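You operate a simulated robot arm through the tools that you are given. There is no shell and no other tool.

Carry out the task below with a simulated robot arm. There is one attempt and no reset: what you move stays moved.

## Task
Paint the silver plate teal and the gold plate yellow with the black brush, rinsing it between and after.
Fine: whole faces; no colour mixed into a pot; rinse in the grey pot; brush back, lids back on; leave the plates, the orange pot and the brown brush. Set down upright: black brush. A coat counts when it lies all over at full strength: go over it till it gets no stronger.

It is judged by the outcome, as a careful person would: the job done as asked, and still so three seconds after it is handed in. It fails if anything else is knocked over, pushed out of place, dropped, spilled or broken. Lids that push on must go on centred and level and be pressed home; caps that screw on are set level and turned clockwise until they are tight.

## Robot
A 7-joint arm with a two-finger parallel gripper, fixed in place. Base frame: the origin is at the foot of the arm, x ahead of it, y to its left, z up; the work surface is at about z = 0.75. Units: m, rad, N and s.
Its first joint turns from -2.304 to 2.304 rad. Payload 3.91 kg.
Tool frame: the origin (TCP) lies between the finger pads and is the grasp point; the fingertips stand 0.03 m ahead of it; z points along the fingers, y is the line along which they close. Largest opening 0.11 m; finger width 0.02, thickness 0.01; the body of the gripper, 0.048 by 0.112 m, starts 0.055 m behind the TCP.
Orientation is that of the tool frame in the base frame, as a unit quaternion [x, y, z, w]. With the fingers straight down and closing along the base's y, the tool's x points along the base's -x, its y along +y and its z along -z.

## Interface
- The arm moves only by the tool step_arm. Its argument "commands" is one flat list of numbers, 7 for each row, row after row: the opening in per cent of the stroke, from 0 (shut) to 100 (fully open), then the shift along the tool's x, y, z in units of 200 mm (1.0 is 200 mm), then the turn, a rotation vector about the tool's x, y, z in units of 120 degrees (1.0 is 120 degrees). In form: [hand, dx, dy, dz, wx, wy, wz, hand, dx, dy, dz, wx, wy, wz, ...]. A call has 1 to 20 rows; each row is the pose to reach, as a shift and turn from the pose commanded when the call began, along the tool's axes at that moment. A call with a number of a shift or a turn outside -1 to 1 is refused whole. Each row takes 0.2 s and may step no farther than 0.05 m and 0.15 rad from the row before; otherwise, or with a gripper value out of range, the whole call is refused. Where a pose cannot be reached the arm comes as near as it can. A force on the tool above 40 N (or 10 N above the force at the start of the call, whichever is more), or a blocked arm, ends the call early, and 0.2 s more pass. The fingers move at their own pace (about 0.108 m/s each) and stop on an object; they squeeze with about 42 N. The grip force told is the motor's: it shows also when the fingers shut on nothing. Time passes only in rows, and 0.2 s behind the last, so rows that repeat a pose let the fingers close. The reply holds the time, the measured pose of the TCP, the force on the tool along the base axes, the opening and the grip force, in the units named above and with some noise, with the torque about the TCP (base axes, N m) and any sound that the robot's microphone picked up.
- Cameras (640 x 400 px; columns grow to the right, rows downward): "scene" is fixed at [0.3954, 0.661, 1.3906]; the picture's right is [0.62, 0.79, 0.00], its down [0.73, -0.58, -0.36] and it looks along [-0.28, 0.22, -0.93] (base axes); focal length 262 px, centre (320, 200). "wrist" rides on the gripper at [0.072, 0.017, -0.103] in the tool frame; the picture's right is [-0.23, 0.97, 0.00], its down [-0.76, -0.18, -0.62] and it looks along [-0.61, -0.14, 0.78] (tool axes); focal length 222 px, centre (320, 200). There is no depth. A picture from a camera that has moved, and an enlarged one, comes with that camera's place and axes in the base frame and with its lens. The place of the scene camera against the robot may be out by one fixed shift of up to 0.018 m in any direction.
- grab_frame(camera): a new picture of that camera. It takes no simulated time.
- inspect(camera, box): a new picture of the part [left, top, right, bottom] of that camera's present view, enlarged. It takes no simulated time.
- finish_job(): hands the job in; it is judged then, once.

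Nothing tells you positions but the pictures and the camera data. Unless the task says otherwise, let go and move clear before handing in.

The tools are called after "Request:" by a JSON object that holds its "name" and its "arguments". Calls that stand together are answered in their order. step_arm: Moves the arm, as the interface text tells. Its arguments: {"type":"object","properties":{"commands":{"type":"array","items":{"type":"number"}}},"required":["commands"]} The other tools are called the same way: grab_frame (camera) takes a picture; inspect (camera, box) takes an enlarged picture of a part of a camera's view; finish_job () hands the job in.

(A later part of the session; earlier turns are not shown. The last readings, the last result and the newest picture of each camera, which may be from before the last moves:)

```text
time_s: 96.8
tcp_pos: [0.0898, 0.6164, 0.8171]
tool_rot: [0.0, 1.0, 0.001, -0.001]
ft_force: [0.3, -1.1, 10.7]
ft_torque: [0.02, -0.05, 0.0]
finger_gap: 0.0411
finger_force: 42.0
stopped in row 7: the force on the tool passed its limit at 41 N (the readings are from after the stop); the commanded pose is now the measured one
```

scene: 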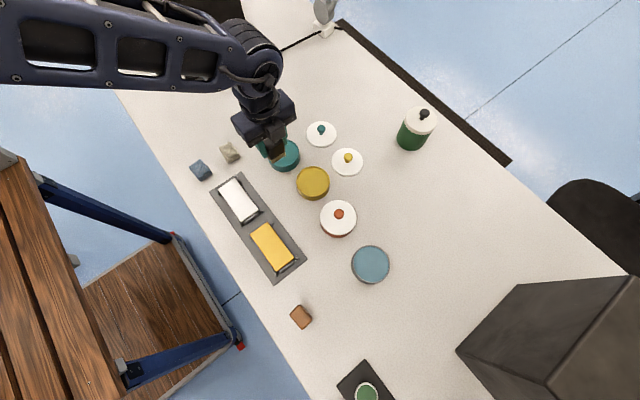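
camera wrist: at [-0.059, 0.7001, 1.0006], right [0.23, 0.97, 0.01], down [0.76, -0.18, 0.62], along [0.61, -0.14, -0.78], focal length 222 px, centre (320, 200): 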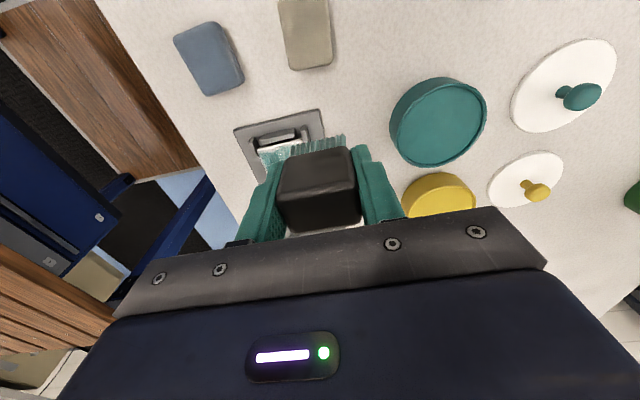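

I'm at mid-plate with 10.7 N. I'll carry on to the far end in this left lane at a constant height.

Request:
{"name": "step_arm", "arguments": {"commands": [0, -0.05, 0, 0, 0, 0, 0, 0, -0.1, 0, 0, 0, 0, 0, 0, -0.15, 0.01, 0, 0, 0, 0, 0, -0.2, 0.025, 0, 0, 0, 0, 0, -0.24, 0.03, 0, 0, 0, 0, 0, -0.27, 0.03, 0, 0, 0, 0, 0, -0.27, 0.06, 0, 0, 0, 0, 0, -0.27, 0.09, 0, 0, 0, 0, 0, -0.27, 0.12, 0, 0, 0, 0, 0, -0.27, 0.155, 0, 0, 0, 0]}}

Request:
{"name": "inspect", "arguments": {"camera": "wrist", "box": [200, 0, 420, 220]}}

```text
time_s: 98.5
tcp_pos: [0.1466, 0.6318, 0.8188]
tool_rot: [0.001, 1.0, 0.002, -0.002]
ft_force: [-2.0, -2.3, 15.4]
ft_torque: [-0.07, 0.15, 0.02]
finger_gap: 0.0414
finger_force: 42.0
stopped in row 8: the force on the tool passed its limit at 41 N (the readings are from after the stop); the commanded pose is now the measured one
```

```text
1.82 times, centred on (310, 110) of wrist
camera zoom: at [0.0734, 0.6464, 0.9216], right [0.23, 0.97, 0.0], down [0.76, -0.18, 0.62], along [0.61, -0.14, -0.78], focal length 404 px, centre (338, 364)
```

zoom: 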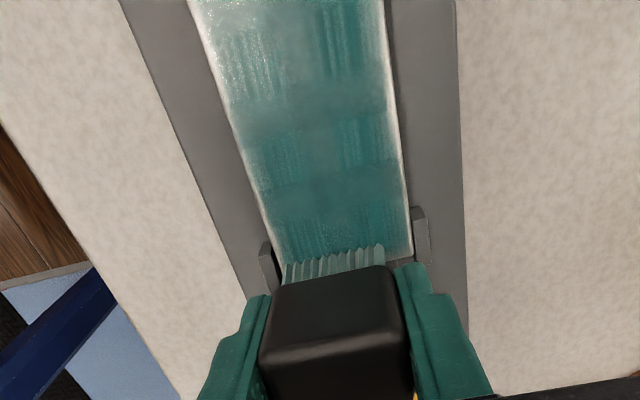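

I'll ease off slightly and return along the far end and the right lane.

Request:
{"name": "step_arm", "arguments": {"commands": [0, 0.015, 0.04, -0.003, 0, 0, 0, 0, 0.02, 0.08, -0.003, 0, 0, 0, 0, 0.065, 0.085, -0.0025, 0, 0, 0, 0, 0.11, 0.1, -0.0025, 0, 0, 0, 0, 0.16, 0.11, -0.002, 0, 0, 0, 0, 0.21, 0.11, -0.002, 0, 0, 0, 0, 0.26, 0.11, -0.002, 0, 0, 0]}}

Request:
{"name": "step_arm", "arguments": {"commands": [0, 0.05, 0, 0, 0, 0, 0, 0, 0.1, 0, 0, 0, 0, 0, 0, 0.15, 0, 0, 0, 0, 0, 0, 0.2, 0, 0, 0, 0, 0, 0, 0.25, -0.02, 0, 0, 0, 0, 0, 0.3, -0.03, 0, 0, 0, 0]}}

```text
time_s: 100.1
tcp_pos: [0.0943, 0.6516, 0.817]
tool_rot: [0.001, 1.0, 0.001, -0.001]
ft_force: [4.8, 1.4, 20.8]
ft_torque: [-0.2, -0.27, 0.06]
finger_gap: 0.0413
finger_force: 42.3
```

```text
time_s: 101.5
tcp_pos: [0.0329, 0.6473, 0.8172]
tool_rot: [0.001, 1.0, 0.001, -0.001]
ft_force: [9.9, 0.6, 34.0]
ft_torque: [-0.18, -0.62, 0.03]
finger_gap: 0.0409
finger_force: 42.0
```

The force climbed to 34 N. I'll raise 1 mm, sweep the near end and then run the middle lane forward.

Request:
{"name": "step_arm", "arguments": {"commands": [0, 0, 0, -0.005, 0, 0, 0, 0, 0, -0.033, -0.005, 0, 0, 0, 0, 0, -0.066, -0.005, 0, 0, 0, 0, 0, -0.1, -0.005, 0, 0, 0, 0, 0, -0.1325, -0.005, 0, 0, 0, 0, 0, -0.1, -0.005, 0, 0, 0, 0, 0, -0.066, -0.005, 0, 0, 0]}}

Request:
{"name": "step_arm", "arguments": {"commands": [0, -0.05, 0, 0, 0, 0, 0, 0, -0.1, 0, 0, 0, 0, 0, 0, -0.15, 0, 0, 0, 0, 0, 0, -0.2, 0, 0, 0, 0, 0, 0, -0.25, 0, 0, 0, 0, 0, 0, -0.3, 0, 0, 0, 0, 0, 0, -0.35, 0, 0, 0, 0, 0, 0, -0.4, 0, 0, 0, 0, 0, 0, -0.45, 0, 0, 0, 0, 0, 0, -0.5, 0, 0, 0, 0, 0, 0, -0.545, 0, 0, 0, 0, 0]}}

Request:
{"name": "inspect", "arguments": {"camera": "wrist", "box": [200, 0, 420, 220]}}

```text
time_s: 103.1
tcp_pos: [0.0341, 0.6332, 0.82]
tool_rot: [0.001, 1.0, 0.001, -0.001]
ft_force: [-0.4, 0.9, -0.4]
ft_torque: [0.0, 0.01, -0.02]
finger_gap: 0.0411
finger_force: 41.7
```

```text
time_s: 105.5
tcp_pos: [0.143, 0.6336, 0.8172]
tool_rot: [0.001, 1.0, 0.001, 0.0]
ft_force: [-0.6, 1.0, 3.7]
ft_torque: [0.04, 0.04, -0.01]
finger_gap: 0.0414
finger_force: 41.7
```

```text
1.82 times, centred on (310, 110) of wrist
camera zoom: at [0.0713, 0.6494, 0.9219], right [0.23, 0.97, 0.0], down [0.76, -0.18, 0.62], along [0.61, -0.14, -0.78], focal length 404 px, centre (338, 364)
```

zoom: 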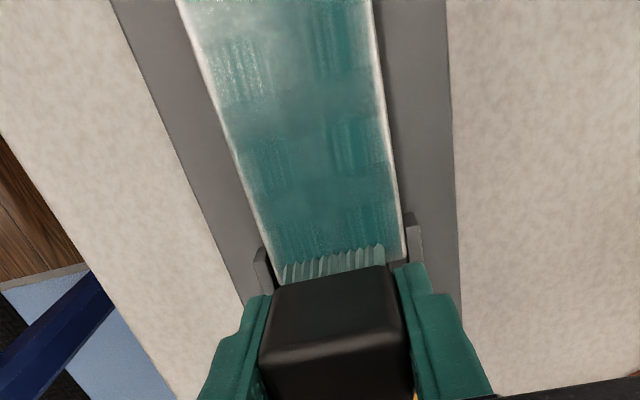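

Force tends to build along each stroke in either direction because of drag tilt, so I'll start each stroke a bit firmer and ramp up slightly. I'll run the middle lane back, then the left lane forward.

Request:
{"name": "step_arm", "arguments": {"commands": [0, 0, 0, 0.003, 0, 0, 0, 0, 0.05, 0, 0.003, 0, 0, 0, 0, 0.1, 0, 0.003, 0, 0, 0, 0, 0.15, 0, 0.0028, 0, 0, 0, 0, 0.2, 0, 0.0026, 0, 0, 0, 0, 0.25, 0, 0.0024, 0, 0, 0, 0, 0.3, 0, 0.0022, 0, 0, 0, 0, 0.35, 0, 0.002, 0, 0, 0, 0, 0.4, 0, 0.002, 0, 0, 0, 0, 0.45, 0, 0.002, 0, 0, 0, 0, 0.5, 0, 0.002, 0, 0, 0, 0, 0.55, 0, 0.002, 0, 0, 0]}}

Request:
{"name": "step_arm", "arguments": {"commands": [0, 0, -0.03, 0, 0, 0, 0, 0, 0, -0.06, 0, 0, 0, 0, 0, -0.03, -0.06, 0, 0, 0, 0, 0, -0.06, -0.07, 0, 0, 0, 0, 0, -0.1, -0.09, 0, 0, 0, 0, 0, -0.15, -0.09, 0, 0, 0, 0, 0, -0.2, -0.09, -0.0002, 0, 0, 0, 0, -0.25, -0.09, -0.0004, 0, 0, 0, 0, -0.3, -0.09, -0.0006, 0, 0, 0, 0, -0.35, -0.09, -0.0008, 0, 0, 0, 0, -0.4, -0.09, -0.001, 0, 0, 0, 0, -0.45, -0.08, -0.001, 0, 0, 0, 0, -0.5, -0.06, -0.001, 0, 0, 0, 0, -0.545, -0.06, -0.001, 0, 0, 0]}}

Request:
{"name": "inspect", "arguments": {"camera": "wrist", "box": [200, 0, 420, 220]}}

```text
time_s: 108.1
tcp_pos: [0.0317, 0.6334, 0.8179]
tool_rot: [0.0, 1.0, 0.0, 0.0]
ft_force: [-0.5, -0.9, 1.0]
ft_torque: [-0.08, -0.02, -0.02]
finger_gap: 0.0415
finger_force: 41.8
```

```text
time_s: 111.1
tcp_pos: [0.1411, 0.6191, 0.8182]
tool_rot: [0.001, 1.0, 0.001, -0.001]
ft_force: [0.8, -0.2, 0.1]
ft_torque: [0.03, 0.01, 0.0]
finger_gap: 0.041
finger_force: 41.6
```

```text
1.82 times, centred on (310, 110) of wrist
camera zoom: at [0.0682, 0.6358, 0.9224], right [0.23, 0.97, 0.0], down [0.76, -0.18, 0.62], along [0.61, -0.14, -0.78], focal length 404 px, centre (338, 364)
```

zoom: 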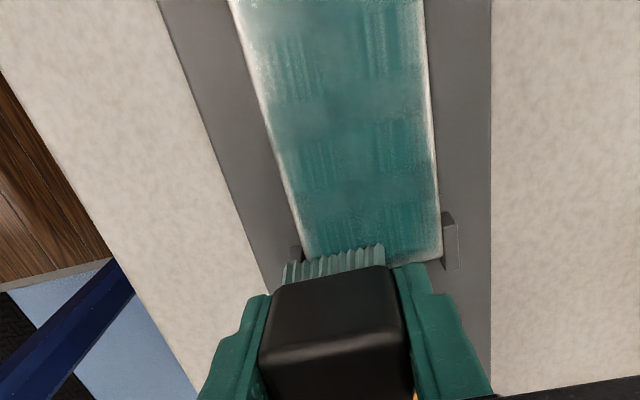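

I'll lift and move away to compare the coat in the same unshaded light as before.

Request:
{"name": "step_arm", "arguments": {"commands": [0, 0, 0, -0.2, 0, 0, 0, 0, 0, 0, -0.4, 0, 0, 0, 0, 0.0845, 0.1775, -0.4, 0, 0, 0, 0, 0.169, 0.355, -0.4, 0, 0, 0, 0, 0.2535, 0.5325, -0.4, 0, 0, 0, 0, 0.338, 0.71, -0.4, 0, 0, 0, 0, 0.4225, 0.8925, -0.4, 0, 0, 0, 0, 0.4225, 0.8925, -0.4, 0, 0, 0]}}

Request:
{"name": "inspect", "arguments": {"camera": "scene", "box": [205, 165, 285, 225]}}

Request:
{"name": "inspect", "arguments": {"camera": "wrist", "box": [100, 80, 260, 240]}}

```text
time_s: 112.9
tcp_pos: [0.0555, 0.8015, 0.8965]
tool_rot: [0.001, 1.0, 0.001, 0.0]
ft_force: [-0.4, 0.0, 0.3]
ft_torque: [-0.02, -0.02, -0.02]
finger_gap: 0.0408
finger_force: 42.3
```

```text
6.67 times, centred on (245, 195) of scene
camera zoom: at [0.3954, 0.661, 1.3906], right [0.62, 0.79, 0.0], down [0.73, -0.58, -0.36], along [-0.28, 0.22, -0.93], focal length 1744 px, centre (820, 233)
```

zoom: 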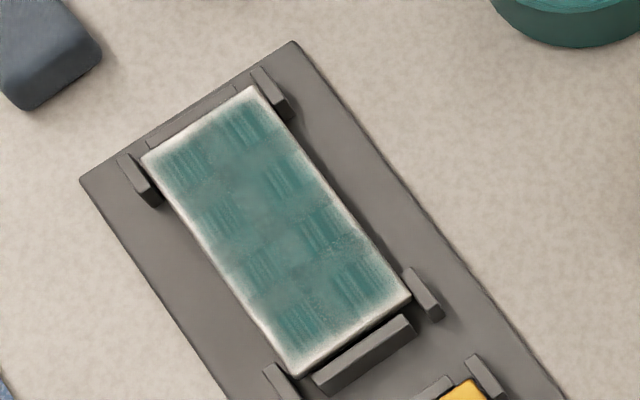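

```text
2.50 times, centred on (180, 160) of wrist
camera zoom: at [-0.0157, 0.8167, 1.0012], right [0.23, 0.97, 0.0], down [0.76, -0.18, 0.62], along [0.61, -0.14, -0.78], focal length 555 px, centre (670, 300)
```

zoom: 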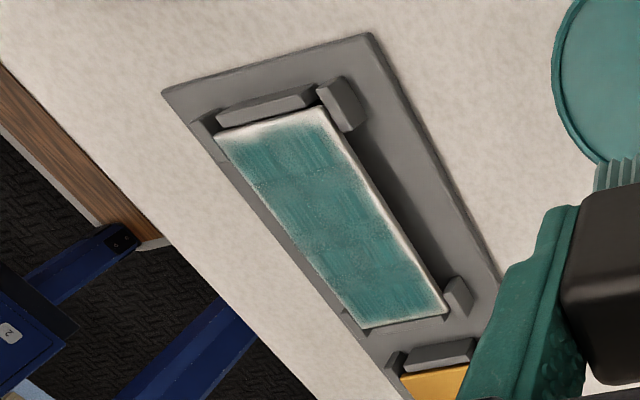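

The hatch pattern appears to be a fixed paint texture whose strength grows. I'll take a tight reference zoom now to compare with after the next passes.

Request:
{"name": "inspect", "arguments": {"camera": "scene", "box": [222, 176, 262, 216]}}

Request:
{"name": "inspect", "arguments": {"camera": "wrist", "box": [140, 100, 240, 220]}}

```text
10.00 times, centred on (242, 196) of scene
camera zoom: at [0.3954, 0.661, 1.3906], right [0.62, 0.79, 0.0], down [0.73, -0.58, -0.36], along [-0.28, 0.22, -0.93], focal length 2616 px, centre (1100, 240)
```

zoom: 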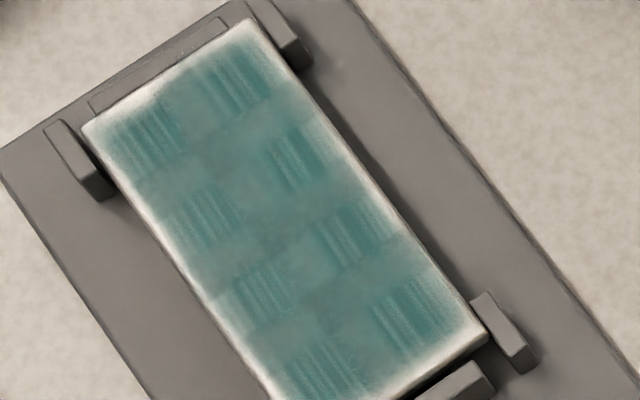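

```text
3.33 times, centred on (190, 160) of wrist
camera zoom: at [-0.0157, 0.8167, 1.0012], right [0.23, 0.97, 0.0], down [0.76, -0.18, 0.62], along [0.61, -0.14, -0.78], focal length 740 px, centre (753, 333)
```

zoom: 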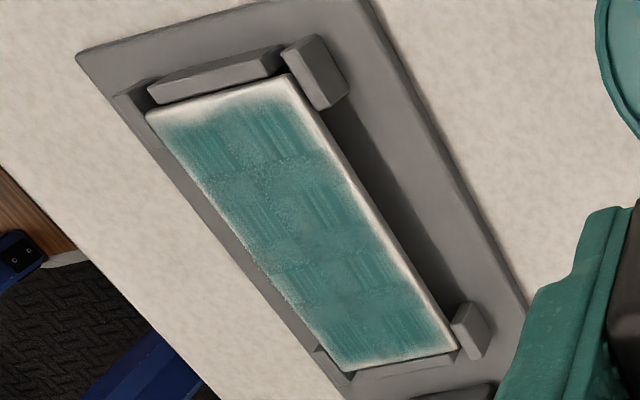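

The texture shows a 2×4 tile pattern that looks even across the plate, with a static pale border. I'll reload with a light contact and then do more passes to see whether the coat still strengthens.

Request:
{"name": "step_arm", "arguments": {"commands": [0, 0, 0, 0.2, 0, 0, 0, 0, 0, 0, 0.34, 0, 0, 0, 0, 0, 0, 0.365, 0, 0, 0, 0, 0, 0, 0.3705, 0, 0, 0, 0, 0, 0, 0.3705, 0, 0, 0]}}

```text
time_s: 114.1
tcp_pos: [0.0564, 0.7999, 0.8237]
tool_rot: [0.001, 1.0, 0.001, -0.001]
ft_force: [0.1, 0.6, -0.7]
ft_torque: [0.02, -0.02, 0.03]
finger_gap: 0.0411
finger_force: 41.8
```

Request:
{"name": "step_arm", "arguments": {"commands": [0, 0, 0, 0.004, 0, 0, 0, 0, 0, 0, 0.006, 0, 0, 0, 0, 0, 0, 0.006, 0, 0, 0]}}

```text
time_s: 114.9
tcp_pos: [0.0574, 0.8009, 0.823]
tool_rot: [0.0, 1.0, 0.001, -0.001]
ft_force: [-1.6, -0.3, 4.8]
ft_torque: [-0.07, 0.08, -0.06]
finger_gap: 0.0414
finger_force: 41.9
```

The brush is in light contact at 4.8 N. I'll swirl and then lift back to the plate.

Request:
{"name": "step_arm", "arguments": {"commands": [0, 0.03, 0, 0.002, 0, 0, 0, 0, 0.04, 0.03, 0.002, 0, 0, 0, 0, 0, 0.04, 0.002, 0, 0, 0, 0, -0.03, 0.02, 0.002, 0, 0, 0, 0, -0.03, -0.03, 0.002, 0, 0, 0, 0, 0.03, -0.04, 0.002, 0, 0, 0, 0, 0.03, 0, 0.002, 0, 0, 0, 0, 0.03, 0, -0.15, 0, 0, 0, 0, 0.03, 0, -0.35, 0, 0, 0, 0, 0.055, -0.2, -0.35, 0, 0, 0, 0, 0.08, -0.42, -0.35, 0, 0, 0, 0, 0.1, -0.64, -0.35, 0, 0, 0, 0, 0.115, -0.8775, -0.35, 0, 0, 0, 0, 0.115, -0.8775, -0.15, 0, 0, 0, 0, 0.115, -0.8775, 0.0, 0, 0, 0, 0, 0.115, -0.8775, 0.02, 0, 0, 0, 0, 0.115, -0.8775, 0.02, 0, 0, 0]}}

```text
time_s: 118.6
tcp_pos: [0.0321, 0.6251, 0.8174]
tool_rot: [0.001, 1.0, 0.002, -0.001]
ft_force: [1.1, -3.8, 15.8]
ft_torque: [-0.11, -0.14, -0.01]
finger_gap: 0.0413
finger_force: 42.3
stopped in row 17: the force on the tool passed its limit at 41 N (the readings are from after the stop); the commanded pose is now the measured one
```

I'm in contact at 15.8 N at the near-left corner. I'll do the left lane forward with a slight upward ramp.

Request:
{"name": "step_arm", "arguments": {"commands": [0, -0.03, 0, -0.001, 0, 0, 0, 0, -0.06, -0.02, -0.001, 0, 0, 0, 0, -0.1, -0.04, -0.001, 0, 0, 0, 0, -0.15, -0.04, -0.001, 0, 0, 0, 0, -0.2, -0.04, -0.0012, 0, 0, 0, 0, -0.25, -0.04, -0.0014, 0, 0, 0, 0, -0.3, -0.04, -0.0016, 0, 0, 0]}}

Request:
{"name": "step_arm", "arguments": {"commands": [0, -0.05, 0, 0, 0, 0, 0, 0, -0.1, 0, 0, 0, 0, 0, 0, -0.15, 0.02, 0, 0, 0, 0, 0, -0.2, 0.04, 0, 0, 0, 0, 0, -0.245, 0.04, 0, 0, 0, 0, 0, -0.245, 0.07, 0, 0, 0, 0, 0, -0.245, 0.1, 0, 0, 0, 0, 0, -0.245, 0.13, 0, 0, 0, 0, 0, -0.245, 0.155, 0, 0, 0, 0]}}

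```text
time_s: 120.2
tcp_pos: [0.0933, 0.6179, 0.8168]
tool_rot: [0.0, 1.0, 0.004, -0.001]
ft_force: [-10.9, 0.6, 36.4]
ft_torque: [0.29, 0.41, 0.08]
finger_gap: 0.0413
finger_force: 41.4
```

```text
time_s: 122.2
tcp_pos: [0.1408, 0.6476, 0.8168]
tool_rot: [0.001, 1.0, 0.002, 0.0]
ft_force: [1.9, -8.3, 20.6]
ft_torque: [-0.53, 0.05, 0.03]
finger_gap: 0.0413
finger_force: 42.0
```

Contact was firm through that pass. Now the right lane back.

Request:
{"name": "step_arm", "arguments": {"commands": [0, 0.04, 0, -0.001, 0, 0, 0, 0, 0.08, 0.01, -0.001, 0, 0, 0, 0, 0.12, 0.03, -0.001, 0, 0, 0, 0, 0.17, 0.03, -0.001, 0, 0, 0, 0, 0.22, 0.03, -0.0012, 0, 0, 0, 0, 0.27, 0.03, -0.0014, 0, 0, 0]}}

Request:
{"name": "step_arm", "arguments": {"commands": [0, 0.05, 0, 0, 0, 0, 0, 0, 0.1, 0, 0, 0, 0, 0, 0, 0.15, -0.01, 0, 0, 0, 0, 0, 0.2, -0.03, 0, 0, 0, 0, 0, 0.25, -0.03, 0, 0, 0, 0, 0, 0.285, -0.03, 0, 0, 0, 0, 0, 0.285, -0.06, 0, 0, 0, 0, 0, 0.285, -0.09, 0, 0, 0, 0, 0, 0.285, -0.12, 0, 0, 0, 0, 0, 0.285, -0.145, 0, 0, 0, 0]}}

```text
time_s: 123.6
tcp_pos: [0.0867, 0.6542, 0.8179]
tool_rot: [0.001, 1.0, 0.001, -0.001]
ft_force: [3.8, -1.0, 10.9]
ft_torque: [-0.17, -0.19, 0.03]
finger_gap: 0.0411
finger_force: 42.2
```

```text
time_s: 125.8
tcp_pos: [0.0318, 0.6233, 0.8184]
tool_rot: [0.002, 1.0, 0.003, -0.001]
ft_force: [0.2, 0.3, 0.3]
ft_torque: [-0.02, -0.02, -0.03]
finger_gap: 0.0411
finger_force: 41.7
```

Contact faded at the near end. I'll lower 0.6 mm, sweep the near end again and then the middle lane forward.

Request:
{"name": "step_arm", "arguments": {"commands": [0, 0, 0, 0.003, 0, 0, 0, 0, 0, 0, 0.003, 0, 0, 0]}}

Request:
{"name": "step_arm", "arguments": {"commands": [0, 0, 0, 0.002, 0, 0, 0, 0, 0, 0.03, 0.002, 0, 0, 0, 0, 0, 0.06, 0.002, 0, 0, 0, 0, 0, 0.09, 0.002, 0, 0, 0, 0, 0, 0.125, 0.002, 0, 0, 0, 0, 0, 0.09, 0.002, 0, 0, 0, 0, 0, 0.06, 0.002, 0, 0, 0]}}

```text
time_s: 126.4
tcp_pos: [0.0291, 0.6254, 0.8177]
tool_rot: [0.001, 1.0, 0.002, -0.001]
ft_force: [1.7, -3.3, 13.9]
ft_torque: [-0.13, -0.16, -0.08]
finger_gap: 0.0411
finger_force: 42.1
```

```text
time_s: 128.0
tcp_pos: [0.0309, 0.6369, 0.818]
tool_rot: [0.001, 1.0, 0.003, -0.001]
ft_force: [0.9, 7.5, 23.2]
ft_torque: [0.2, -0.2, 0.09]
finger_gap: 0.0413
finger_force: 41.9
```

Request:
{"name": "step_arm", "arguments": {"commands": [0, -0.05, 0, -0.001, 0, 0, 0, 0, -0.1, 0, -0.001, 0, 0, 0, 0, -0.15, 0, -0.001, 0, 0, 0, 0, -0.2, 0, -0.0012, 0, 0, 0, 0, -0.25, 0, -0.0014, 0, 0, 0, 0, -0.3, 0, -0.0016, 0, 0, 0]}}

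Request:
{"name": "step_arm", "arguments": {"commands": [0, -0.05, 0, -0.0005, 0, 0, 0, 0, -0.1, 0, -0.0005, 0, 0, 0, 0, -0.15, 0, -0.0005, 0, 0, 0, 0, -0.2, 0, -0.001, 0, 0, 0, 0, -0.25, 0, -0.001, 0, 0, 0]}}

Request:
{"name": "step_arm", "arguments": {"commands": [0, 0, 0, -0.2, 0, 0, 0, 0, 0, 0, -0.4, 0, 0, 0, 0, 0.0845, 0.165, -0.4, 0, 0, 0, 0, 0.169, 0.33, -0.4, 0, 0, 0, 0, 0.2535, 0.495, -0.4, 0, 0, 0, 0, 0.338, 0.66, -0.4, 0, 0, 0, 0, 0.4225, 0.825, -0.4, 0, 0, 0, 0, 0.4225, 0.825, -0.4, 0, 0, 0]}}

Request:
{"name": "inspect", "arguments": {"camera": "scene", "box": [222, 176, 262, 216]}}

Request:
{"name": "inspect", "arguments": {"camera": "wrist", "box": [140, 100, 240, 220]}}

```text
time_s: 129.4
tcp_pos: [0.0908, 0.6369, 0.8169]
tool_rot: [0.001, 1.0, 0.001, -0.001]
ft_force: [-5.1, 0.7, 20.8]
ft_torque: [-0.09, 0.18, 0.0]
finger_gap: 0.0413
finger_force: 42.0
```

```text
time_s: 130.6
tcp_pos: [0.1383, 0.6386, 0.8177]
tool_rot: [0.0, 1.0, 0.003, -0.001]
ft_force: [-5.8, 0.1, 22.0]
ft_torque: [-0.12, 0.36, -0.03]
finger_gap: 0.0411
finger_force: 42.4
```

```text
time_s: 132.4
tcp_pos: [0.0559, 0.8004, 0.8941]
tool_rot: [0.001, 1.0, 0.002, -0.001]
ft_force: [-0.2, 0.4, 0.1]
ft_torque: [0.03, -0.02, -0.03]
finger_gap: 0.0411
finger_force: 42.1
```

```text
10.00 times, centred on (242, 196) of scene
camera zoom: at [0.3954, 0.661, 1.3906], right [0.62, 0.79, 0.0], down [0.73, -0.58, -0.36], along [-0.28, 0.22, -0.93], focal length 2616 px, centre (1100, 240)
```

zoom: 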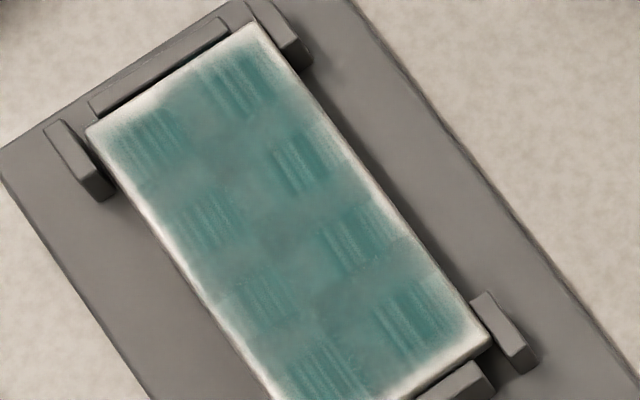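

```text
3.33 times, centred on (190, 160) of wrist
camera zoom: at [-0.0172, 0.8163, 0.9989], right [0.23, 0.97, 0.0], down [0.76, -0.18, 0.62], along [0.6, -0.14, -0.78], focal length 740 px, centre (753, 333)
```

zoom: 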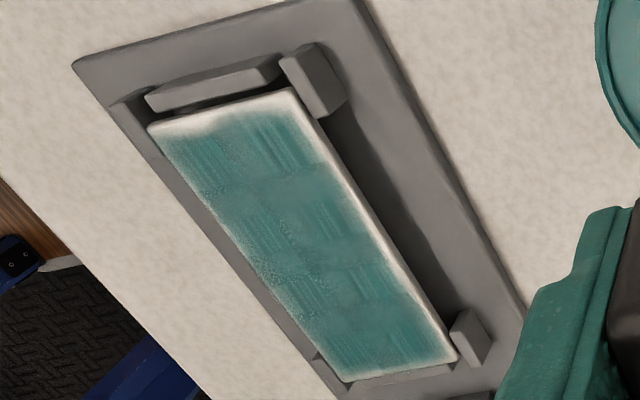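

The coat now looks the same strength as before these passes, and the pale rim looks unchanged too. I'll take a close wrist view over the plate to judge evenness properly.

Request:
{"name": "step_arm", "arguments": {"commands": [0, -0.064, -0.17, 0, 0, 0, 0, 0, -0.128, -0.34, 0, 0, 0, 0, 0, -0.19, -0.51, 0, 0, 0, 0, 0, -0.256, -0.68, 0, 0, 0, 0, 0, -0.32, -0.85, 0, 0, 0, 0, 0, -0.32, -0.85, 0, 0, 0, 0]}}

Request:
{"name": "grab_frame", "arguments": {"camera": "wrist"}}

Request:
{"name": "inspect", "arguments": {"camera": "wrist", "box": [230, 10, 370, 150]}}

```text
time_s: 133.8
tcp_pos: [0.1182, 0.6341, 0.895]
tool_rot: [0.002, 1.0, 0.002, -0.001]
ft_force: [-0.9, 0.0, -0.6]
ft_torque: [0.01, 0.0, 0.0]
finger_gap: 0.0412
finger_force: 41.8
```

```text
taken
camera wrist: at [0.0466, 0.6498, 0.9983], right [0.23, 0.97, 0.0], down [0.76, -0.18, 0.62], along [0.6, -0.14, -0.78], focal length 222 px, centre (320, 200)
```

wrist: 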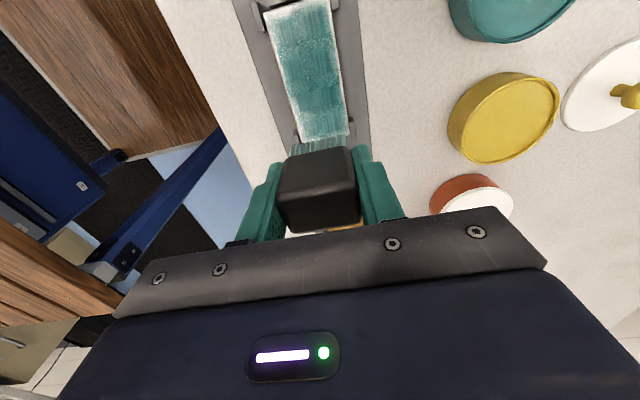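

```text
2.86 times, centred on (300, 80) of wrist
camera zoom: at [0.0466, 0.6498, 0.9983], right [0.23, 0.97, 0.0], down [0.76, -0.18, 0.62], along [0.6, -0.14, -0.78], focal length 635 px, centre (377, 543)
```

zoom: 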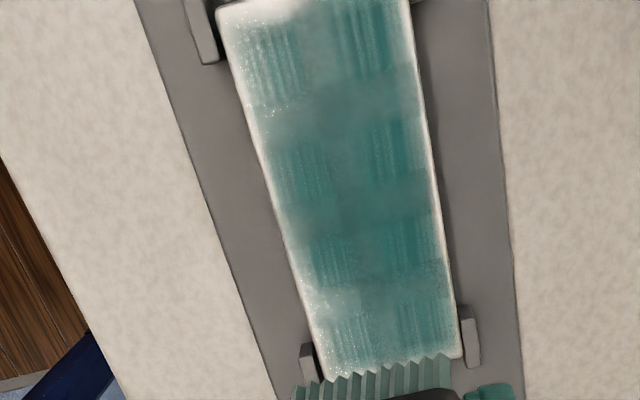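

Up close, the near-left corner, the left edge and the near end are visibly paler than the middle. I'll zoom in more.

Request:
{"name": "inspect", "arguments": {"camera": "wrist", "box": [250, 0, 350, 62]}}

Request:
{"name": "inspect", "arguments": {"camera": "wrist", "box": [260, 85, 360, 147]}}

```text
6.40 times, centred on (300, 31) of wrist
camera zoom: at [0.0466, 0.6498, 0.9983], right [0.23, 0.97, 0.0], down [0.76, -0.18, 0.62], along [0.6, -0.14, -0.78], focal length 1422 px, centre (448, 1282)
```

zoom: 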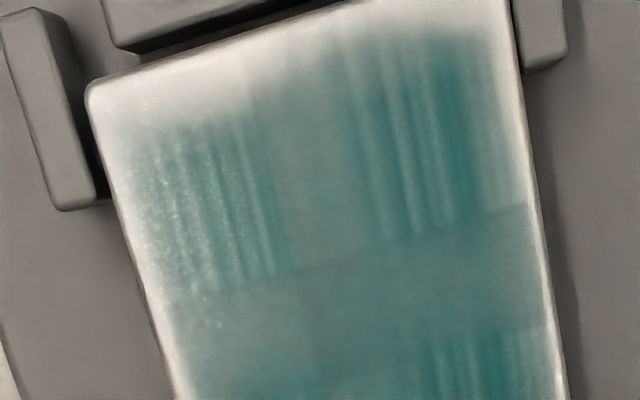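

```text
6.40 times, centred on (310, 116) of wrist
camera zoom: at [0.0466, 0.6498, 0.9983], right [0.23, 0.97, 0.0], down [0.76, -0.18, 0.62], along [0.6, -0.14, -0.78], focal length 1422 px, centre (384, 738)
```

zoom: 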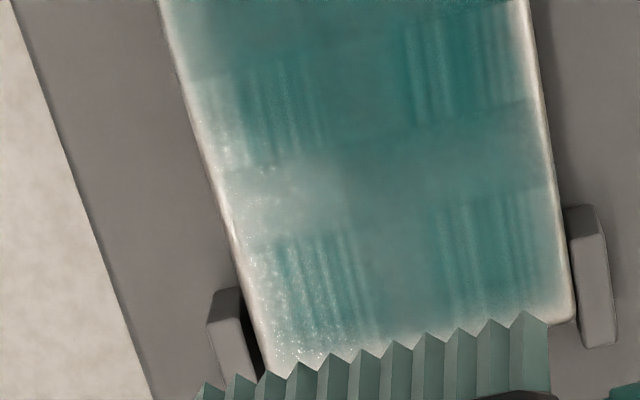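

There is real unevenness: the near end and left edge need more. I'll go to the near end with the brush fully on the plate so the bristles sit flat, and sweep sideways there.

Request:
{"name": "step_arm", "arguments": {"commands": [0, 0.195, -0.0265, 0, 0, 0, 0, 0, 0.39, -0.053, 0, 0, 0, 0, 0, 0.39, -0.053, 0.2, 0, 0, 0, 0, 0.39, -0.053, 0.36, 0, 0, 0, 0, 0.39, -0.053, 0.395, 0, 0, 0, 0, 0.39, -0.053, 0.4, 0, 0, 0, 0, 0.39, -0.053, 0.4, 0, 0, 0]}}

Request:
{"name": "inspect", "arguments": {"camera": "wrist", "box": [240, 90, 400, 220]}}

```text
time_s: 135.4
tcp_pos: [0.04, 0.6231, 0.8172]
tool_rot: [0.0, 1.0, 0.003, -0.001]
ft_force: [-4.4, -1.0, 20.9]
ft_torque: [-0.02, 0.06, 0.06]
finger_gap: 0.0414
finger_force: 42.2
```

```text
3.08 times, centred on (320, 155) of wrist
camera zoom: at [-0.032, 0.6381, 0.9218], right [0.23, 0.97, 0.01], down [0.76, -0.18, 0.62], along [0.6, -0.14, -0.78], focal length 684 px, centre (320, 338)
```

zoom: 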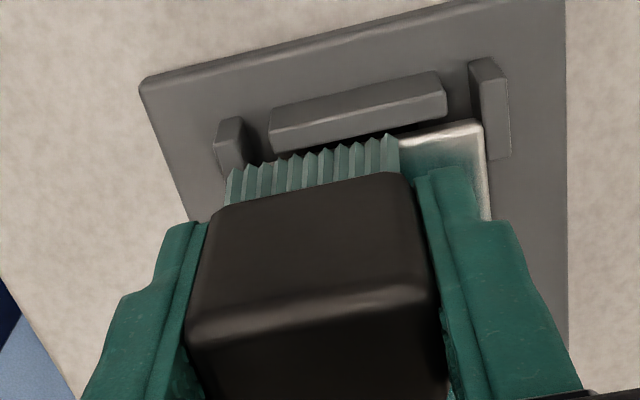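

The torque shows the brush bearing on its far edge, i.e. slightly pitched. I'll tilt the tool about 1.8° so the near side bears on the plate, then sweep the near end.

Request:
{"name": "step_arm", "arguments": {"commands": [0, 0.005, 0, -0.003, 0, -0.008, 0, 0, 0.01, 0, -0.003, 0, -0.015, 0, 0, 0.01, 0, -0.003, 0, -0.015, 0]}}

```text
time_s: 136.2
tcp_pos: [0.0382, 0.6222, 0.8173]
tool_rot: [0.0, 1.0, 0.002, 0.015]
ft_force: [3.1, 1.5, 11.4]
ft_torque: [0.09, -0.07, -0.03]
finger_gap: 0.0413
finger_force: 42.8
```

Now the near side bears (11 N). Sweeping the near end across and back, twice.

Request:
{"name": "step_arm", "arguments": {"commands": [0, 0, 0.03, 0, 0, 0, 0, 0, 0, 0.06, 0, 0, 0, 0, 0, 0, 0.09, 0, 0, 0, 0, 0, 0, 0.125, 0, 0, 0, 0, 0, 0, 0.09, 0, 0, 0, 0, 0, 0, 0.06, 0, 0, 0, 0, 0, 0, 0.03, 0, 0, 0, 0, 0, 0, -0.01, 0, 0, 0, 0]}}

Request:
{"name": "step_arm", "arguments": {"commands": [0, 0.02, 0.03, 0, 0, 0, 0, 0, 0.02, 0.06, 0, 0, 0, 0, 0, 0.02, 0.09, 0, 0, 0, 0, 0, 0.02, 0.125, 0, 0, 0, 0, 0, 0.02, 0.09, 0, 0, 0, 0, 0, 0.02, 0.06, 0, 0, 0, 0, 0, 0.02, 0.03, 0, 0, 0, 0, 0, 0.02, 0, 0, 0, 0, 0]}}

```text
time_s: 138.0
tcp_pos: [0.0398, 0.6202, 0.818]
tool_rot: [0.001, 1.0, 0.002, 0.015]
ft_force: [-1.0, 0.7, 2.2]
ft_torque: [0.04, 0.03, 0.04]
finger_gap: 0.0411
finger_force: 41.9
```

```text
time_s: 139.8
tcp_pos: [0.0352, 0.6199, 0.8182]
tool_rot: [0.0, 1.0, 0.003, 0.015]
ft_force: [-0.5, 1.4, 5.8]
ft_torque: [0.1, 0.07, 0.02]
finger_gap: 0.0413
finger_force: 41.6
```

Now the left lane forward with this tilt and slightly more pressure.

Request:
{"name": "step_arm", "arguments": {"commands": [0, 0, 0, 0.002, 0, 0, 0, 0, -0.04, 0, 0.002, 0, 0, 0, 0, -0.08, 0, 0.002, 0, 0, 0, 0, -0.12, 0, 0.002, 0, 0, 0, 0, -0.16, 0, 0.002, 0, 0, 0, 0, -0.2, 0, 0.002, 0, 0, 0, 0, -0.24, 0, 0.002, 0, 0, 0]}}

Request:
{"name": "step_arm", "arguments": {"commands": [0, -0.04, 0, 0, 0, 0, 0, 0, -0.08, 0, 0, 0, 0, 0, 0, -0.12, 0, 0, 0, 0, 0, 0, -0.16, 0, 0, 0, 0, 0, 0, -0.2, 0.01, 0, 0, 0, 0, 0, -0.24, 0.02, 0, 0, 0, 0, 0, -0.28, 0.02, 0, 0, 0, 0]}}

Request:
{"name": "inspect", "arguments": {"camera": "wrist", "box": [200, 0, 420, 220]}}

```text
time_s: 141.4
tcp_pos: [0.0837, 0.6202, 0.8177]
tool_rot: [0.001, 1.0, 0.002, 0.015]
ft_force: [-3.9, -0.2, 13.7]
ft_torque: [0.03, 0.34, 0.03]
finger_gap: 0.0409
finger_force: 41.8
```

```text
time_s: 143.0
tcp_pos: [0.1406, 0.6245, 0.8199]
tool_rot: [0.002, 1.0, 0.002, 0.015]
ft_force: [0.0, 0.6, -0.5]
ft_torque: [-0.01, 0.0, 0.03]
finger_gap: 0.0411
finger_force: 41.9
```

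```text
1.82 times, centred on (310, 110) of wrist
camera zoom: at [0.0655, 0.6398, 0.9213], right [0.23, 0.97, 0.01], down [0.74, -0.18, 0.64], along [0.63, -0.14, -0.76], focal length 404 px, centre (338, 364)
```

zoom: 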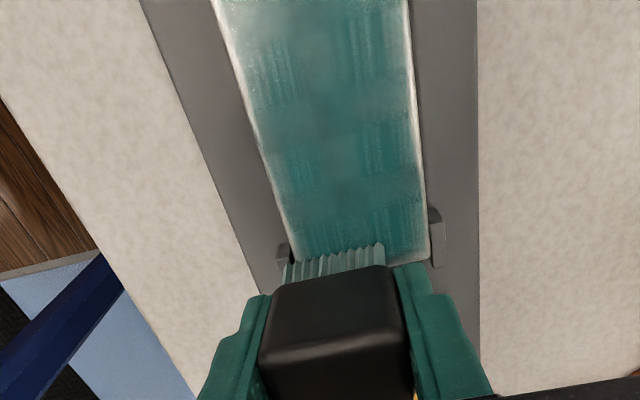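

Moving along the tilted tool axis raised the brush off the plate. I'll level the tool again and lower to regain contact at the far-left corner.

Request:
{"name": "step_arm", "arguments": {"commands": [0, 0, 0, 0.003, 0, 0.008, 0, 0, 0, 0, 0.006, 0, 0.015, 0, 0, 0, 0, 0.006, 0, 0.015, 0]}}

Request:
{"name": "step_arm", "arguments": {"commands": [0, 0, 0, 0.003, 0, 0, 0, 0, 0, 0, 0.003, 0, 0, 0]}}

```text
time_s: 143.8
tcp_pos: [0.1413, 0.6251, 0.8198]
tool_rot: [0.001, 1.0, 0.001, 0.0]
ft_force: [1.2, -0.1, 0.3]
ft_torque: [-0.01, 0.01, 0.04]
finger_gap: 0.0412
finger_force: 42.0
```

```text
time_s: 144.4
tcp_pos: [0.1404, 0.6245, 0.8183]
tool_rot: [0.001, 1.0, 0.001, -0.001]
ft_force: [0.9, 0.4, -1.6]
ft_torque: [0.01, -0.05, -0.03]
finger_gap: 0.0413
finger_force: 42.6
```

Request:
{"name": "step_arm", "arguments": {"commands": [0, 0, 0, 0.003, 0, 0, 0, 0, 0, 0, 0.003, 0, 0, 0]}}

Request:
{"name": "step_arm", "arguments": {"commands": [0, 0, 0, 0.003, 0, 0, 0, 0, 0, 0, 0.003, 0, 0, 0]}}

```text
time_s: 145.0
tcp_pos: [0.1412, 0.625, 0.8179]
tool_rot: [0.001, 1.0, 0.003, -0.001]
ft_force: [0.1, 0.8, 7.2]
ft_torque: [0.03, 0.05, 0.01]
finger_gap: 0.041
finger_force: 41.4
```

```text
time_s: 145.6
tcp_pos: [0.1411, 0.6254, 0.8176]
tool_rot: [0.001, 1.0, 0.003, -0.001]
ft_force: [2.8, -1.0, 19.6]
ft_torque: [-0.03, 0.02, 0.01]
finger_gap: 0.0409
finger_force: 41.8
```

Contact is 20 N. I'll sweep the far end across and back, then the left lane backward.

Request:
{"name": "step_arm", "arguments": {"commands": [0, 0.01, 0.03, -0.001, 0, 0, 0, 0, 0.01, 0.06, -0.001, 0, 0, 0, 0, 0.01, 0.09, -0.001, 0, 0, 0, 0, 0.01, 0.115, -0.001, 0, 0, 0, 0, 0.02, 0.08, -0.001, 0, 0, 0, 0, 0.02, 0.05, -0.001, 0, 0, 0, 0, 0.02, 0.02, -0.001, 0, 0, 0, 0, 0.02, -0.015, -0.001, 0, 0, 0]}}

Request:
{"name": "step_arm", "arguments": {"commands": [0, 0.04, 0, 0.001, 0, 0, 0, 0, 0.08, -0.01, 0.001, 0, 0, 0, 0, 0.12, -0.02, 0.001, 0, 0, 0, 0, 0.16, -0.02, 0.001, 0, 0, 0, 0, 0.2, -0.02, 0.001, 0, 0, 0, 0, 0.24, -0.02, 0.001, 0, 0, 0]}}

```text
time_s: 147.4
tcp_pos: [0.1363, 0.6219, 0.8181]
tool_rot: [0.001, 1.0, 0.003, -0.001]
ft_force: [-0.8, 1.3, 6.4]
ft_torque: [0.1, 0.02, -0.01]
finger_gap: 0.0411
finger_force: 42.1
```

```text
time_s: 148.8
tcp_pos: [0.0872, 0.6175, 0.8175]
tool_rot: [0.0, 1.0, 0.001, -0.001]
ft_force: [4.9, 0.3, 17.0]
ft_torque: [0.12, -0.27, -0.03]
finger_gap: 0.0414
finger_force: 41.9
```

Request:
{"name": "step_arm", "arguments": {"commands": [0, 0.04, 0, 0, 0, 0, 0, 0, 0.08, 0, 0, 0, 0, 0, 0, 0.12, 0.01, 0, 0, 0, 0, 0, 0.16, 0.02, 0, 0, 0, 0, 0, 0.2, 0.025, 0, 0, 0, 0, 0, 0.24, 0.025, 0, 0, 0, 0]}}

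Request:
{"name": "step_arm", "arguments": {"commands": [0, 0, 0.03, 0.001, 0, 0, 0, 0, 0, 0.06, 0.001, 0, 0, 0, 0, 0, 0.09, 0.001, 0, 0, 0, 0, 0, 0.125, 0.001, 0, 0, 0, 0, 0.01, 0.09, 0.001, 0, 0, 0, 0, 0.01, 0.06, 0.001, 0, 0, 0, 0, 0.01, 0.03, 0.001, 0, 0, 0, 0, 0.01, 0, 0.001, 0, 0, 0]}}

```text
time_s: 150.2
tcp_pos: [0.0406, 0.6225, 0.817]
tool_rot: [0.001, 1.0, 0.003, -0.001]
ft_force: [6.0, -0.6, 22.4]
ft_torque: [0.07, -0.38, 0.0]
finger_gap: 0.0411
finger_force: 41.9
```

```text
time_s: 151.9
tcp_pos: [0.0372, 0.6263, 0.817]
tool_rot: [0.001, 1.0, 0.004, -0.001]
ft_force: [-1.0, -3.9, 13.1]
ft_torque: [-0.2, -0.06, 0.03]
finger_gap: 0.0414
finger_force: 41.4
stopped in row 8: the force on the tool passed its limit at 41 N (the readings are from after the stop); the commanded pose is now the measured one
```

Contact was firm over this whole loop. I'll lift to the same close-up viewpoint as before and compare.

Request:
{"name": "step_arm", "arguments": {"commands": [0, 0, 0, -0.2, 0, 0, 0, 0, 0, 0, -0.39, -0.0, 0, 0, 0, -0.2, 0.02, -0.39, 0, 0, 0, 0, -0.405, 0.04, -0.39, 0, 0, 0, 0, -0.405, 0.04, -0.39, 0, 0, 0]}}

Request:
{"name": "inspect", "arguments": {"camera": "wrist", "box": [230, 10, 370, 150]}}

Request:
{"name": "inspect", "arguments": {"camera": "wrist", "box": [250, 0, 350, 62]}}

Request:
{"name": "inspect", "arguments": {"camera": "wrist", "box": [260, 85, 360, 147]}}

```text
time_s: 153.1
tcp_pos: [0.1182, 0.6325, 0.8942]
tool_rot: [0.0, 1.0, 0.004, -0.001]
ft_force: [0.4, 0.3, -1.3]
ft_torque: [0.04, -0.02, 0.01]
finger_gap: 0.0411
finger_force: 41.8
```

```text
2.86 times, centred on (300, 80) of wrist
camera zoom: at [0.0467, 0.6465, 0.9985], right [0.23, 0.97, 0.01], down [0.76, -0.18, 0.62], along [0.6, -0.14, -0.78], focal length 635 px, centre (377, 543)
```

zoom: 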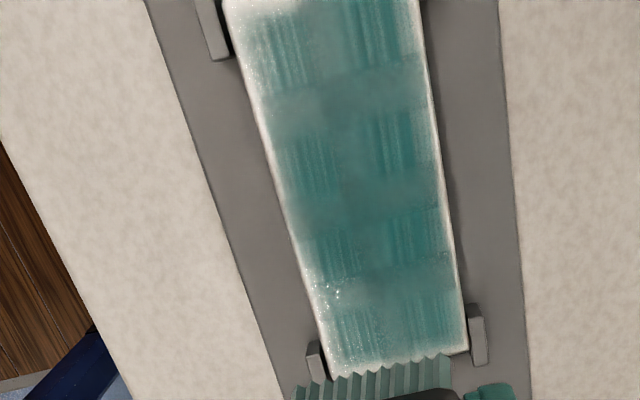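

```text
6.40 times, centred on (300, 31) of wrist
camera zoom: at [0.0467, 0.6465, 0.9985], right [0.23, 0.97, 0.01], down [0.76, -0.18, 0.62], along [0.6, -0.14, -0.78], focal length 1422 px, centre (448, 1282)
```

zoom: 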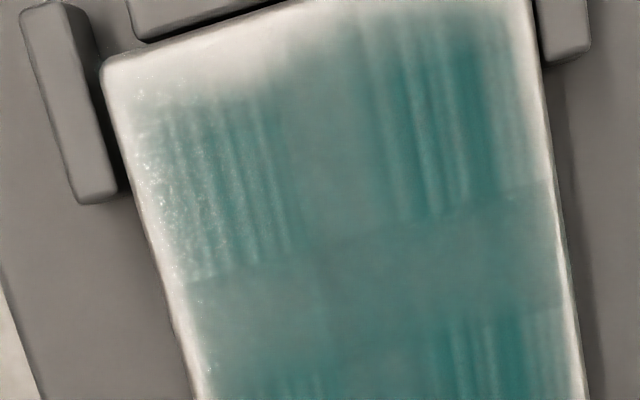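

```text
6.40 times, centred on (310, 116) of wrist
camera zoom: at [0.0467, 0.6465, 0.9985], right [0.23, 0.97, 0.01], down [0.76, -0.18, 0.62], along [0.6, -0.14, -0.78], focal length 1422 px, centre (384, 738)
```

zoom: 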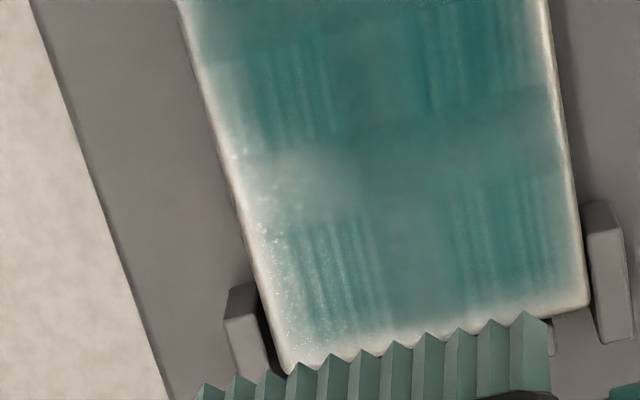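

The pale near-left area and the speckles look the same despite firm sweeps. Either the coat is saturated or the brush is empty. I'll reload and go over the near-left corner specifically as a test.

Request:
{"name": "step_arm", "arguments": {"commands": [0, 0.062, 0.165, 0, 0.0038, 0, 0, 0, 0.124, 0.33, 0, 0.0038, 0, 0, 0, 0.186, 0.5, 0, 0.0038, 0, 0, 0, 0.248, 0.67, 0, 0.0038, 0, 0, 0, 0.31, 0.84, 0, 0.0038, 0, 0, 0, 0.31, 0.84, 0.18, 0.0038, 0, 0, 0, 0.31, 0.84, 0.33, 0.0038, 0, 0, 0, 0.31, 0.84, 0.346, 0.0038, 0, 0, 0, 0.31, 0.84, 0.346, 0.0038, 0, 0]}}

```text
time_s: 155.1
tcp_pos: [0.0571, 0.8017, 0.8283]
tool_rot: [0.001, 1.0, -0.001, 0.0]
ft_force: [-0.6, 0.0, -0.4]
ft_torque: [0.02, 0.0, -0.01]
finger_gap: 0.041
finger_force: 41.9
```

Request:
{"name": "step_arm", "arguments": {"commands": [0, 0, 0, 0.01, 0, 0, 0, 0, 0, 0, 0.02, 0, 0, 0, 0, 0, 0, 0.02, 0, 0, 0]}}

Request:
{"name": "step_arm", "arguments": {"commands": [0, 0, 0, 0.004, 0, 0, 0, 0, 0, 0, 0.004, 0, 0, 0]}}

```text
time_s: 155.9
tcp_pos: [0.0574, 0.8017, 0.8228]
tool_rot: [0.001, 1.0, -0.001, -0.001]
ft_force: [0.0, -0.3, -1.4]
ft_torque: [0.0, 0.05, 0.01]
finger_gap: 0.0409
finger_force: 41.8
```

```text
time_s: 156.5
tcp_pos: [0.0579, 0.8021, 0.8225]
tool_rot: [0.001, 1.0, -0.001, 0.0]
ft_force: [-0.3, -0.8, 2.0]
ft_torque: [-0.01, -0.01, 0.02]
finger_gap: 0.0412
finger_force: 42.1
```

Request:
{"name": "step_arm", "arguments": {"commands": [0, 0, 0, 0.003, 0, 0, 0, 0, 0.03, 0.02, 0.003, 0, 0, 0, 0, 0.04, -0.02, 0.003, 0, 0, 0, 0, 0, -0.03, 0.003, 0, 0, 0, 0, -0.03, 0, 0.003, 0, 0, 0, 0, 0, 0.03, 0.003, 0, 0, 0, 0, 0.03, 0, 0.003, 0, 0, 0, 0, 0.02, 0, 0.003, 0, 0, 0]}}

Request:
{"name": "inspect", "arguments": {"camera": "wrist", "box": [240, 70, 400, 200]}}

```text
time_s: 158.3
tcp_pos: [0.0533, 0.8027, 0.8225]
tool_rot: [0.0, 1.0, 0.001, -0.002]
ft_force: [1.2, 6.6, 32.9]
ft_torque: [0.2, -0.15, 0.02]
finger_gap: 0.0411
finger_force: 42.5
```

```text
3.08 times, centred on (320, 135) of wrist
camera zoom: at [-0.019, 0.8195, 0.9268], right [0.23, 0.97, 0.0], down [0.76, -0.18, 0.62], along [0.6, -0.14, -0.78], focal length 684 px, centre (320, 400)
```

zoom: 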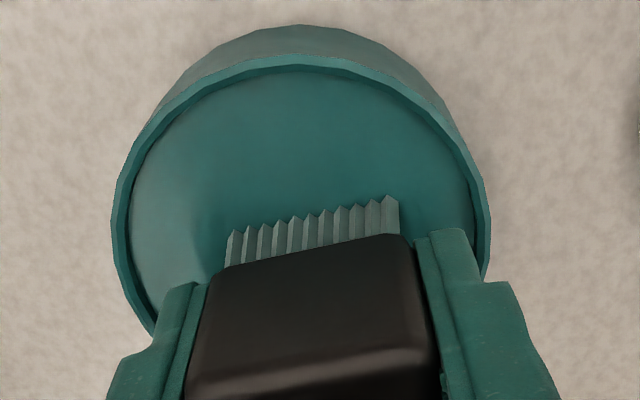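

Request:
{"name": "step_arm", "arguments": {"commands": [0, 0, 0, -0.15, 0, 0, 0, 0, 0, 0, -0.35, 0, 0, 0, 0, 0.02, -0.225, -0.35, 0, 0, 0, 0, 0.04, -0.45, -0.35, 0, 0, 0, 0, 0.06, -0.68, -0.35, 0, 0, 0, 0, 0.08, -0.905, -0.35, 0, 0, 0, 0, 0.08, -0.905, -0.15, 0, 0, 0, 0, 0.08, -0.905, 0, 0, 0, 0, 0, 0.08, -0.905, 0.018, 0, 0, 0, 0, 0.08, -0.905, 0.018, 0, 0, 0]}}

Request:
{"name": "step_arm", "arguments": {"commands": [0, 0, 0, 0.004, 0, 0, 0, 0, 0, 0, 0.004, 0, 0, 0]}}

```text
time_s: 160.5
tcp_pos: [0.0358, 0.6206, 0.8189]
tool_rot: [0.001, 1.0, -0.001, -0.001]
ft_force: [0.3, -0.3, -1.0]
ft_torque: [0.03, 0.03, 0.0]
finger_gap: 0.0413
finger_force: 41.9
```

```text
time_s: 161.1
tcp_pos: [0.0364, 0.6217, 0.8184]
tool_rot: [0.001, 1.0, 0.0, -0.001]
ft_force: [-0.8, -0.4, 1.1]
ft_torque: [0.02, 0.01, -0.01]
finger_gap: 0.0413
finger_force: 42.0
```

Request:
{"name": "step_arm", "arguments": {"commands": [0, 0, 0, 0.004, 0, 0, 0, 0, -0.02, 0, 0.004, 0, 0, 0, 0, -0.05, 0, 0.004, 0, 0, 0, 0, -0.02, 0, 0.0045, 0, 0, 0, 0, 0.01, 0, 0.0045, 0, 0, 0, 0, 0.01, 0.03, 0.0045, 0, 0, 0, 0, 0.01, 0.06, 0.0045, 0, 0, 0, 0, 0.01, 0.03, 0.0045, 0, 0, 0, 0, 0.01, 0, 0.0045, 0, 0, 0, 0, -0.02, 0, 0.0045, 0, 0, 0, 0, -0.05, 0, 0.0045, 0, 0, 0, 0, -0.02, 0, 0.0045, 0, 0, 0, 0, 0.01, 0, 0.0045, 0, 0, 0]}}

Request:
{"name": "step_arm", "arguments": {"commands": [0, 0, 0, -0.2, 0, 0, 0, 0, 0, 0, -0.385, -0.0, 0, 0, 0, -0.2, 0.03, -0.385, 0, 0, 0, 0, -0.4, 0.055, -0.385, 0, 0, 0, 0, -0.4, 0.055, -0.385, 0, 0, 0]}}

Request:
{"name": "inspect", "arguments": {"camera": "wrist", "box": [230, 10, 370, 150]}}

Request:
{"name": "inspect", "arguments": {"camera": "wrist", "box": [250, 0, 350, 62]}}

```text
time_s: 163.3
tcp_pos: [0.0357, 0.6226, 0.8183]
tool_rot: [-0.001, 1.0, 0.002, -0.003]
ft_force: [-1.9, -2.8, 11.8]
ft_torque: [-0.09, -0.04, 0.0]
finger_gap: 0.0413
finger_force: 42.5
stopped in row 10: the force on the tool passed its limit at 43 N (the readings are from after the stop); the commanded pose is now the measured one
```

```text
time_s: 164.5
tcp_pos: [0.1141, 0.6321, 0.8947]
tool_rot: [0.0, 1.0, 0.0, -0.003]
ft_force: [-0.6, -1.4, -0.8]
ft_torque: [0.02, -0.01, -0.01]
finger_gap: 0.0415
finger_force: 41.8
```

```text
2.86 times, centred on (300, 80) of wrist
camera zoom: at [0.0422, 0.6481, 0.9981], right [0.23, 0.97, 0.0], down [0.76, -0.18, 0.62], along [0.6, -0.14, -0.79], focal length 635 px, centre (377, 543)
```

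zoom: 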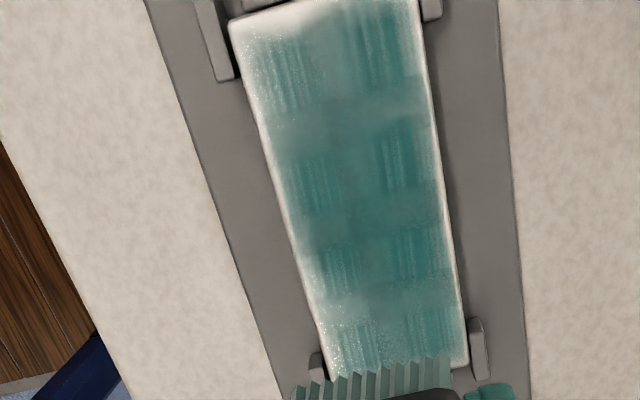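

```text
6.40 times, centred on (300, 31) of wrist
camera zoom: at [0.0422, 0.6481, 0.9981], right [0.23, 0.97, 0.0], down [0.76, -0.18, 0.62], along [0.6, -0.14, -0.79], focal length 1422 px, centre (448, 1282)
```

zoom: 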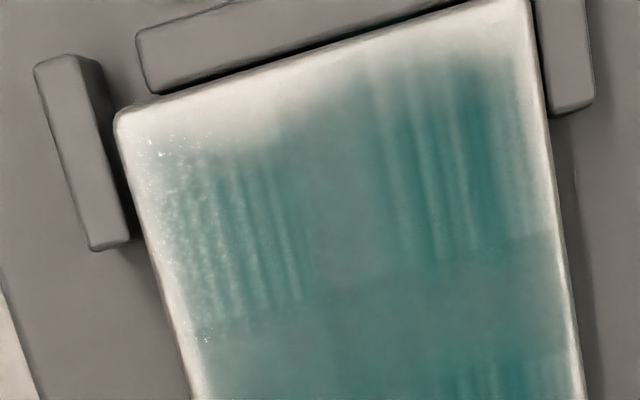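

The near-left corner hasn't changed, perhaps because a slightly pitched brush doesn't reach that strip. As a decisive test I'll tilt 3° so the near side bears, and work the near strip with a freshly loaded brush.

Request:
{"name": "step_arm", "arguments": {"commands": [0, 0.195, -0.0265, 0, 0, -0.0277, 0, 0, 0.389, -0.053, 0, 0, -0.0277, 0, 0, 0.389, -0.053, 0.2, 0, -0.0277, 0, 0, 0.389, -0.053, 0.35, 0, -0.0277, 0, 0, 0.389, -0.053, 0.373, 0, -0.0277, 0, 0, 0.389, -0.053, 0.373, 0, -0.0277, 0]}}

Request:
{"name": "inspect", "arguments": {"camera": "wrist", "box": [240, 90, 400, 220]}}

```text
time_s: 165.9
tcp_pos: [0.0375, 0.6233, 0.8182]
tool_rot: [-0.001, 1.0, 0.001, 0.025]
ft_force: [0.9, -0.2, 6.5]
ft_torque: [0.01, 0.08, -0.01]
finger_gap: 0.0412
finger_force: 42.0
```

```text
3.08 times, centred on (320, 155) of wrist
camera zoom: at [-0.0405, 0.639, 0.9181], right [0.23, 0.97, 0.01], down [0.73, -0.18, 0.66], along [0.65, -0.14, -0.75], focal length 684 px, centre (320, 338)
```

zoom: 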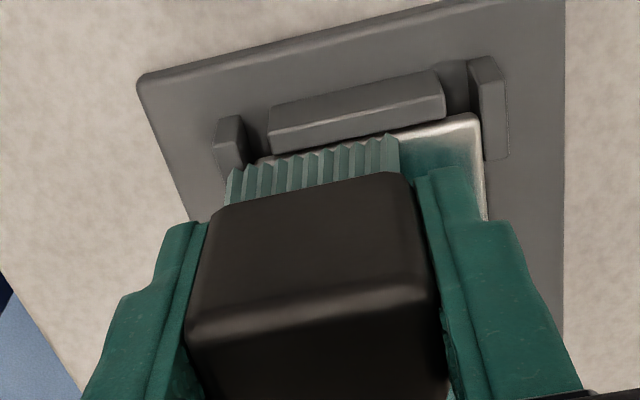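

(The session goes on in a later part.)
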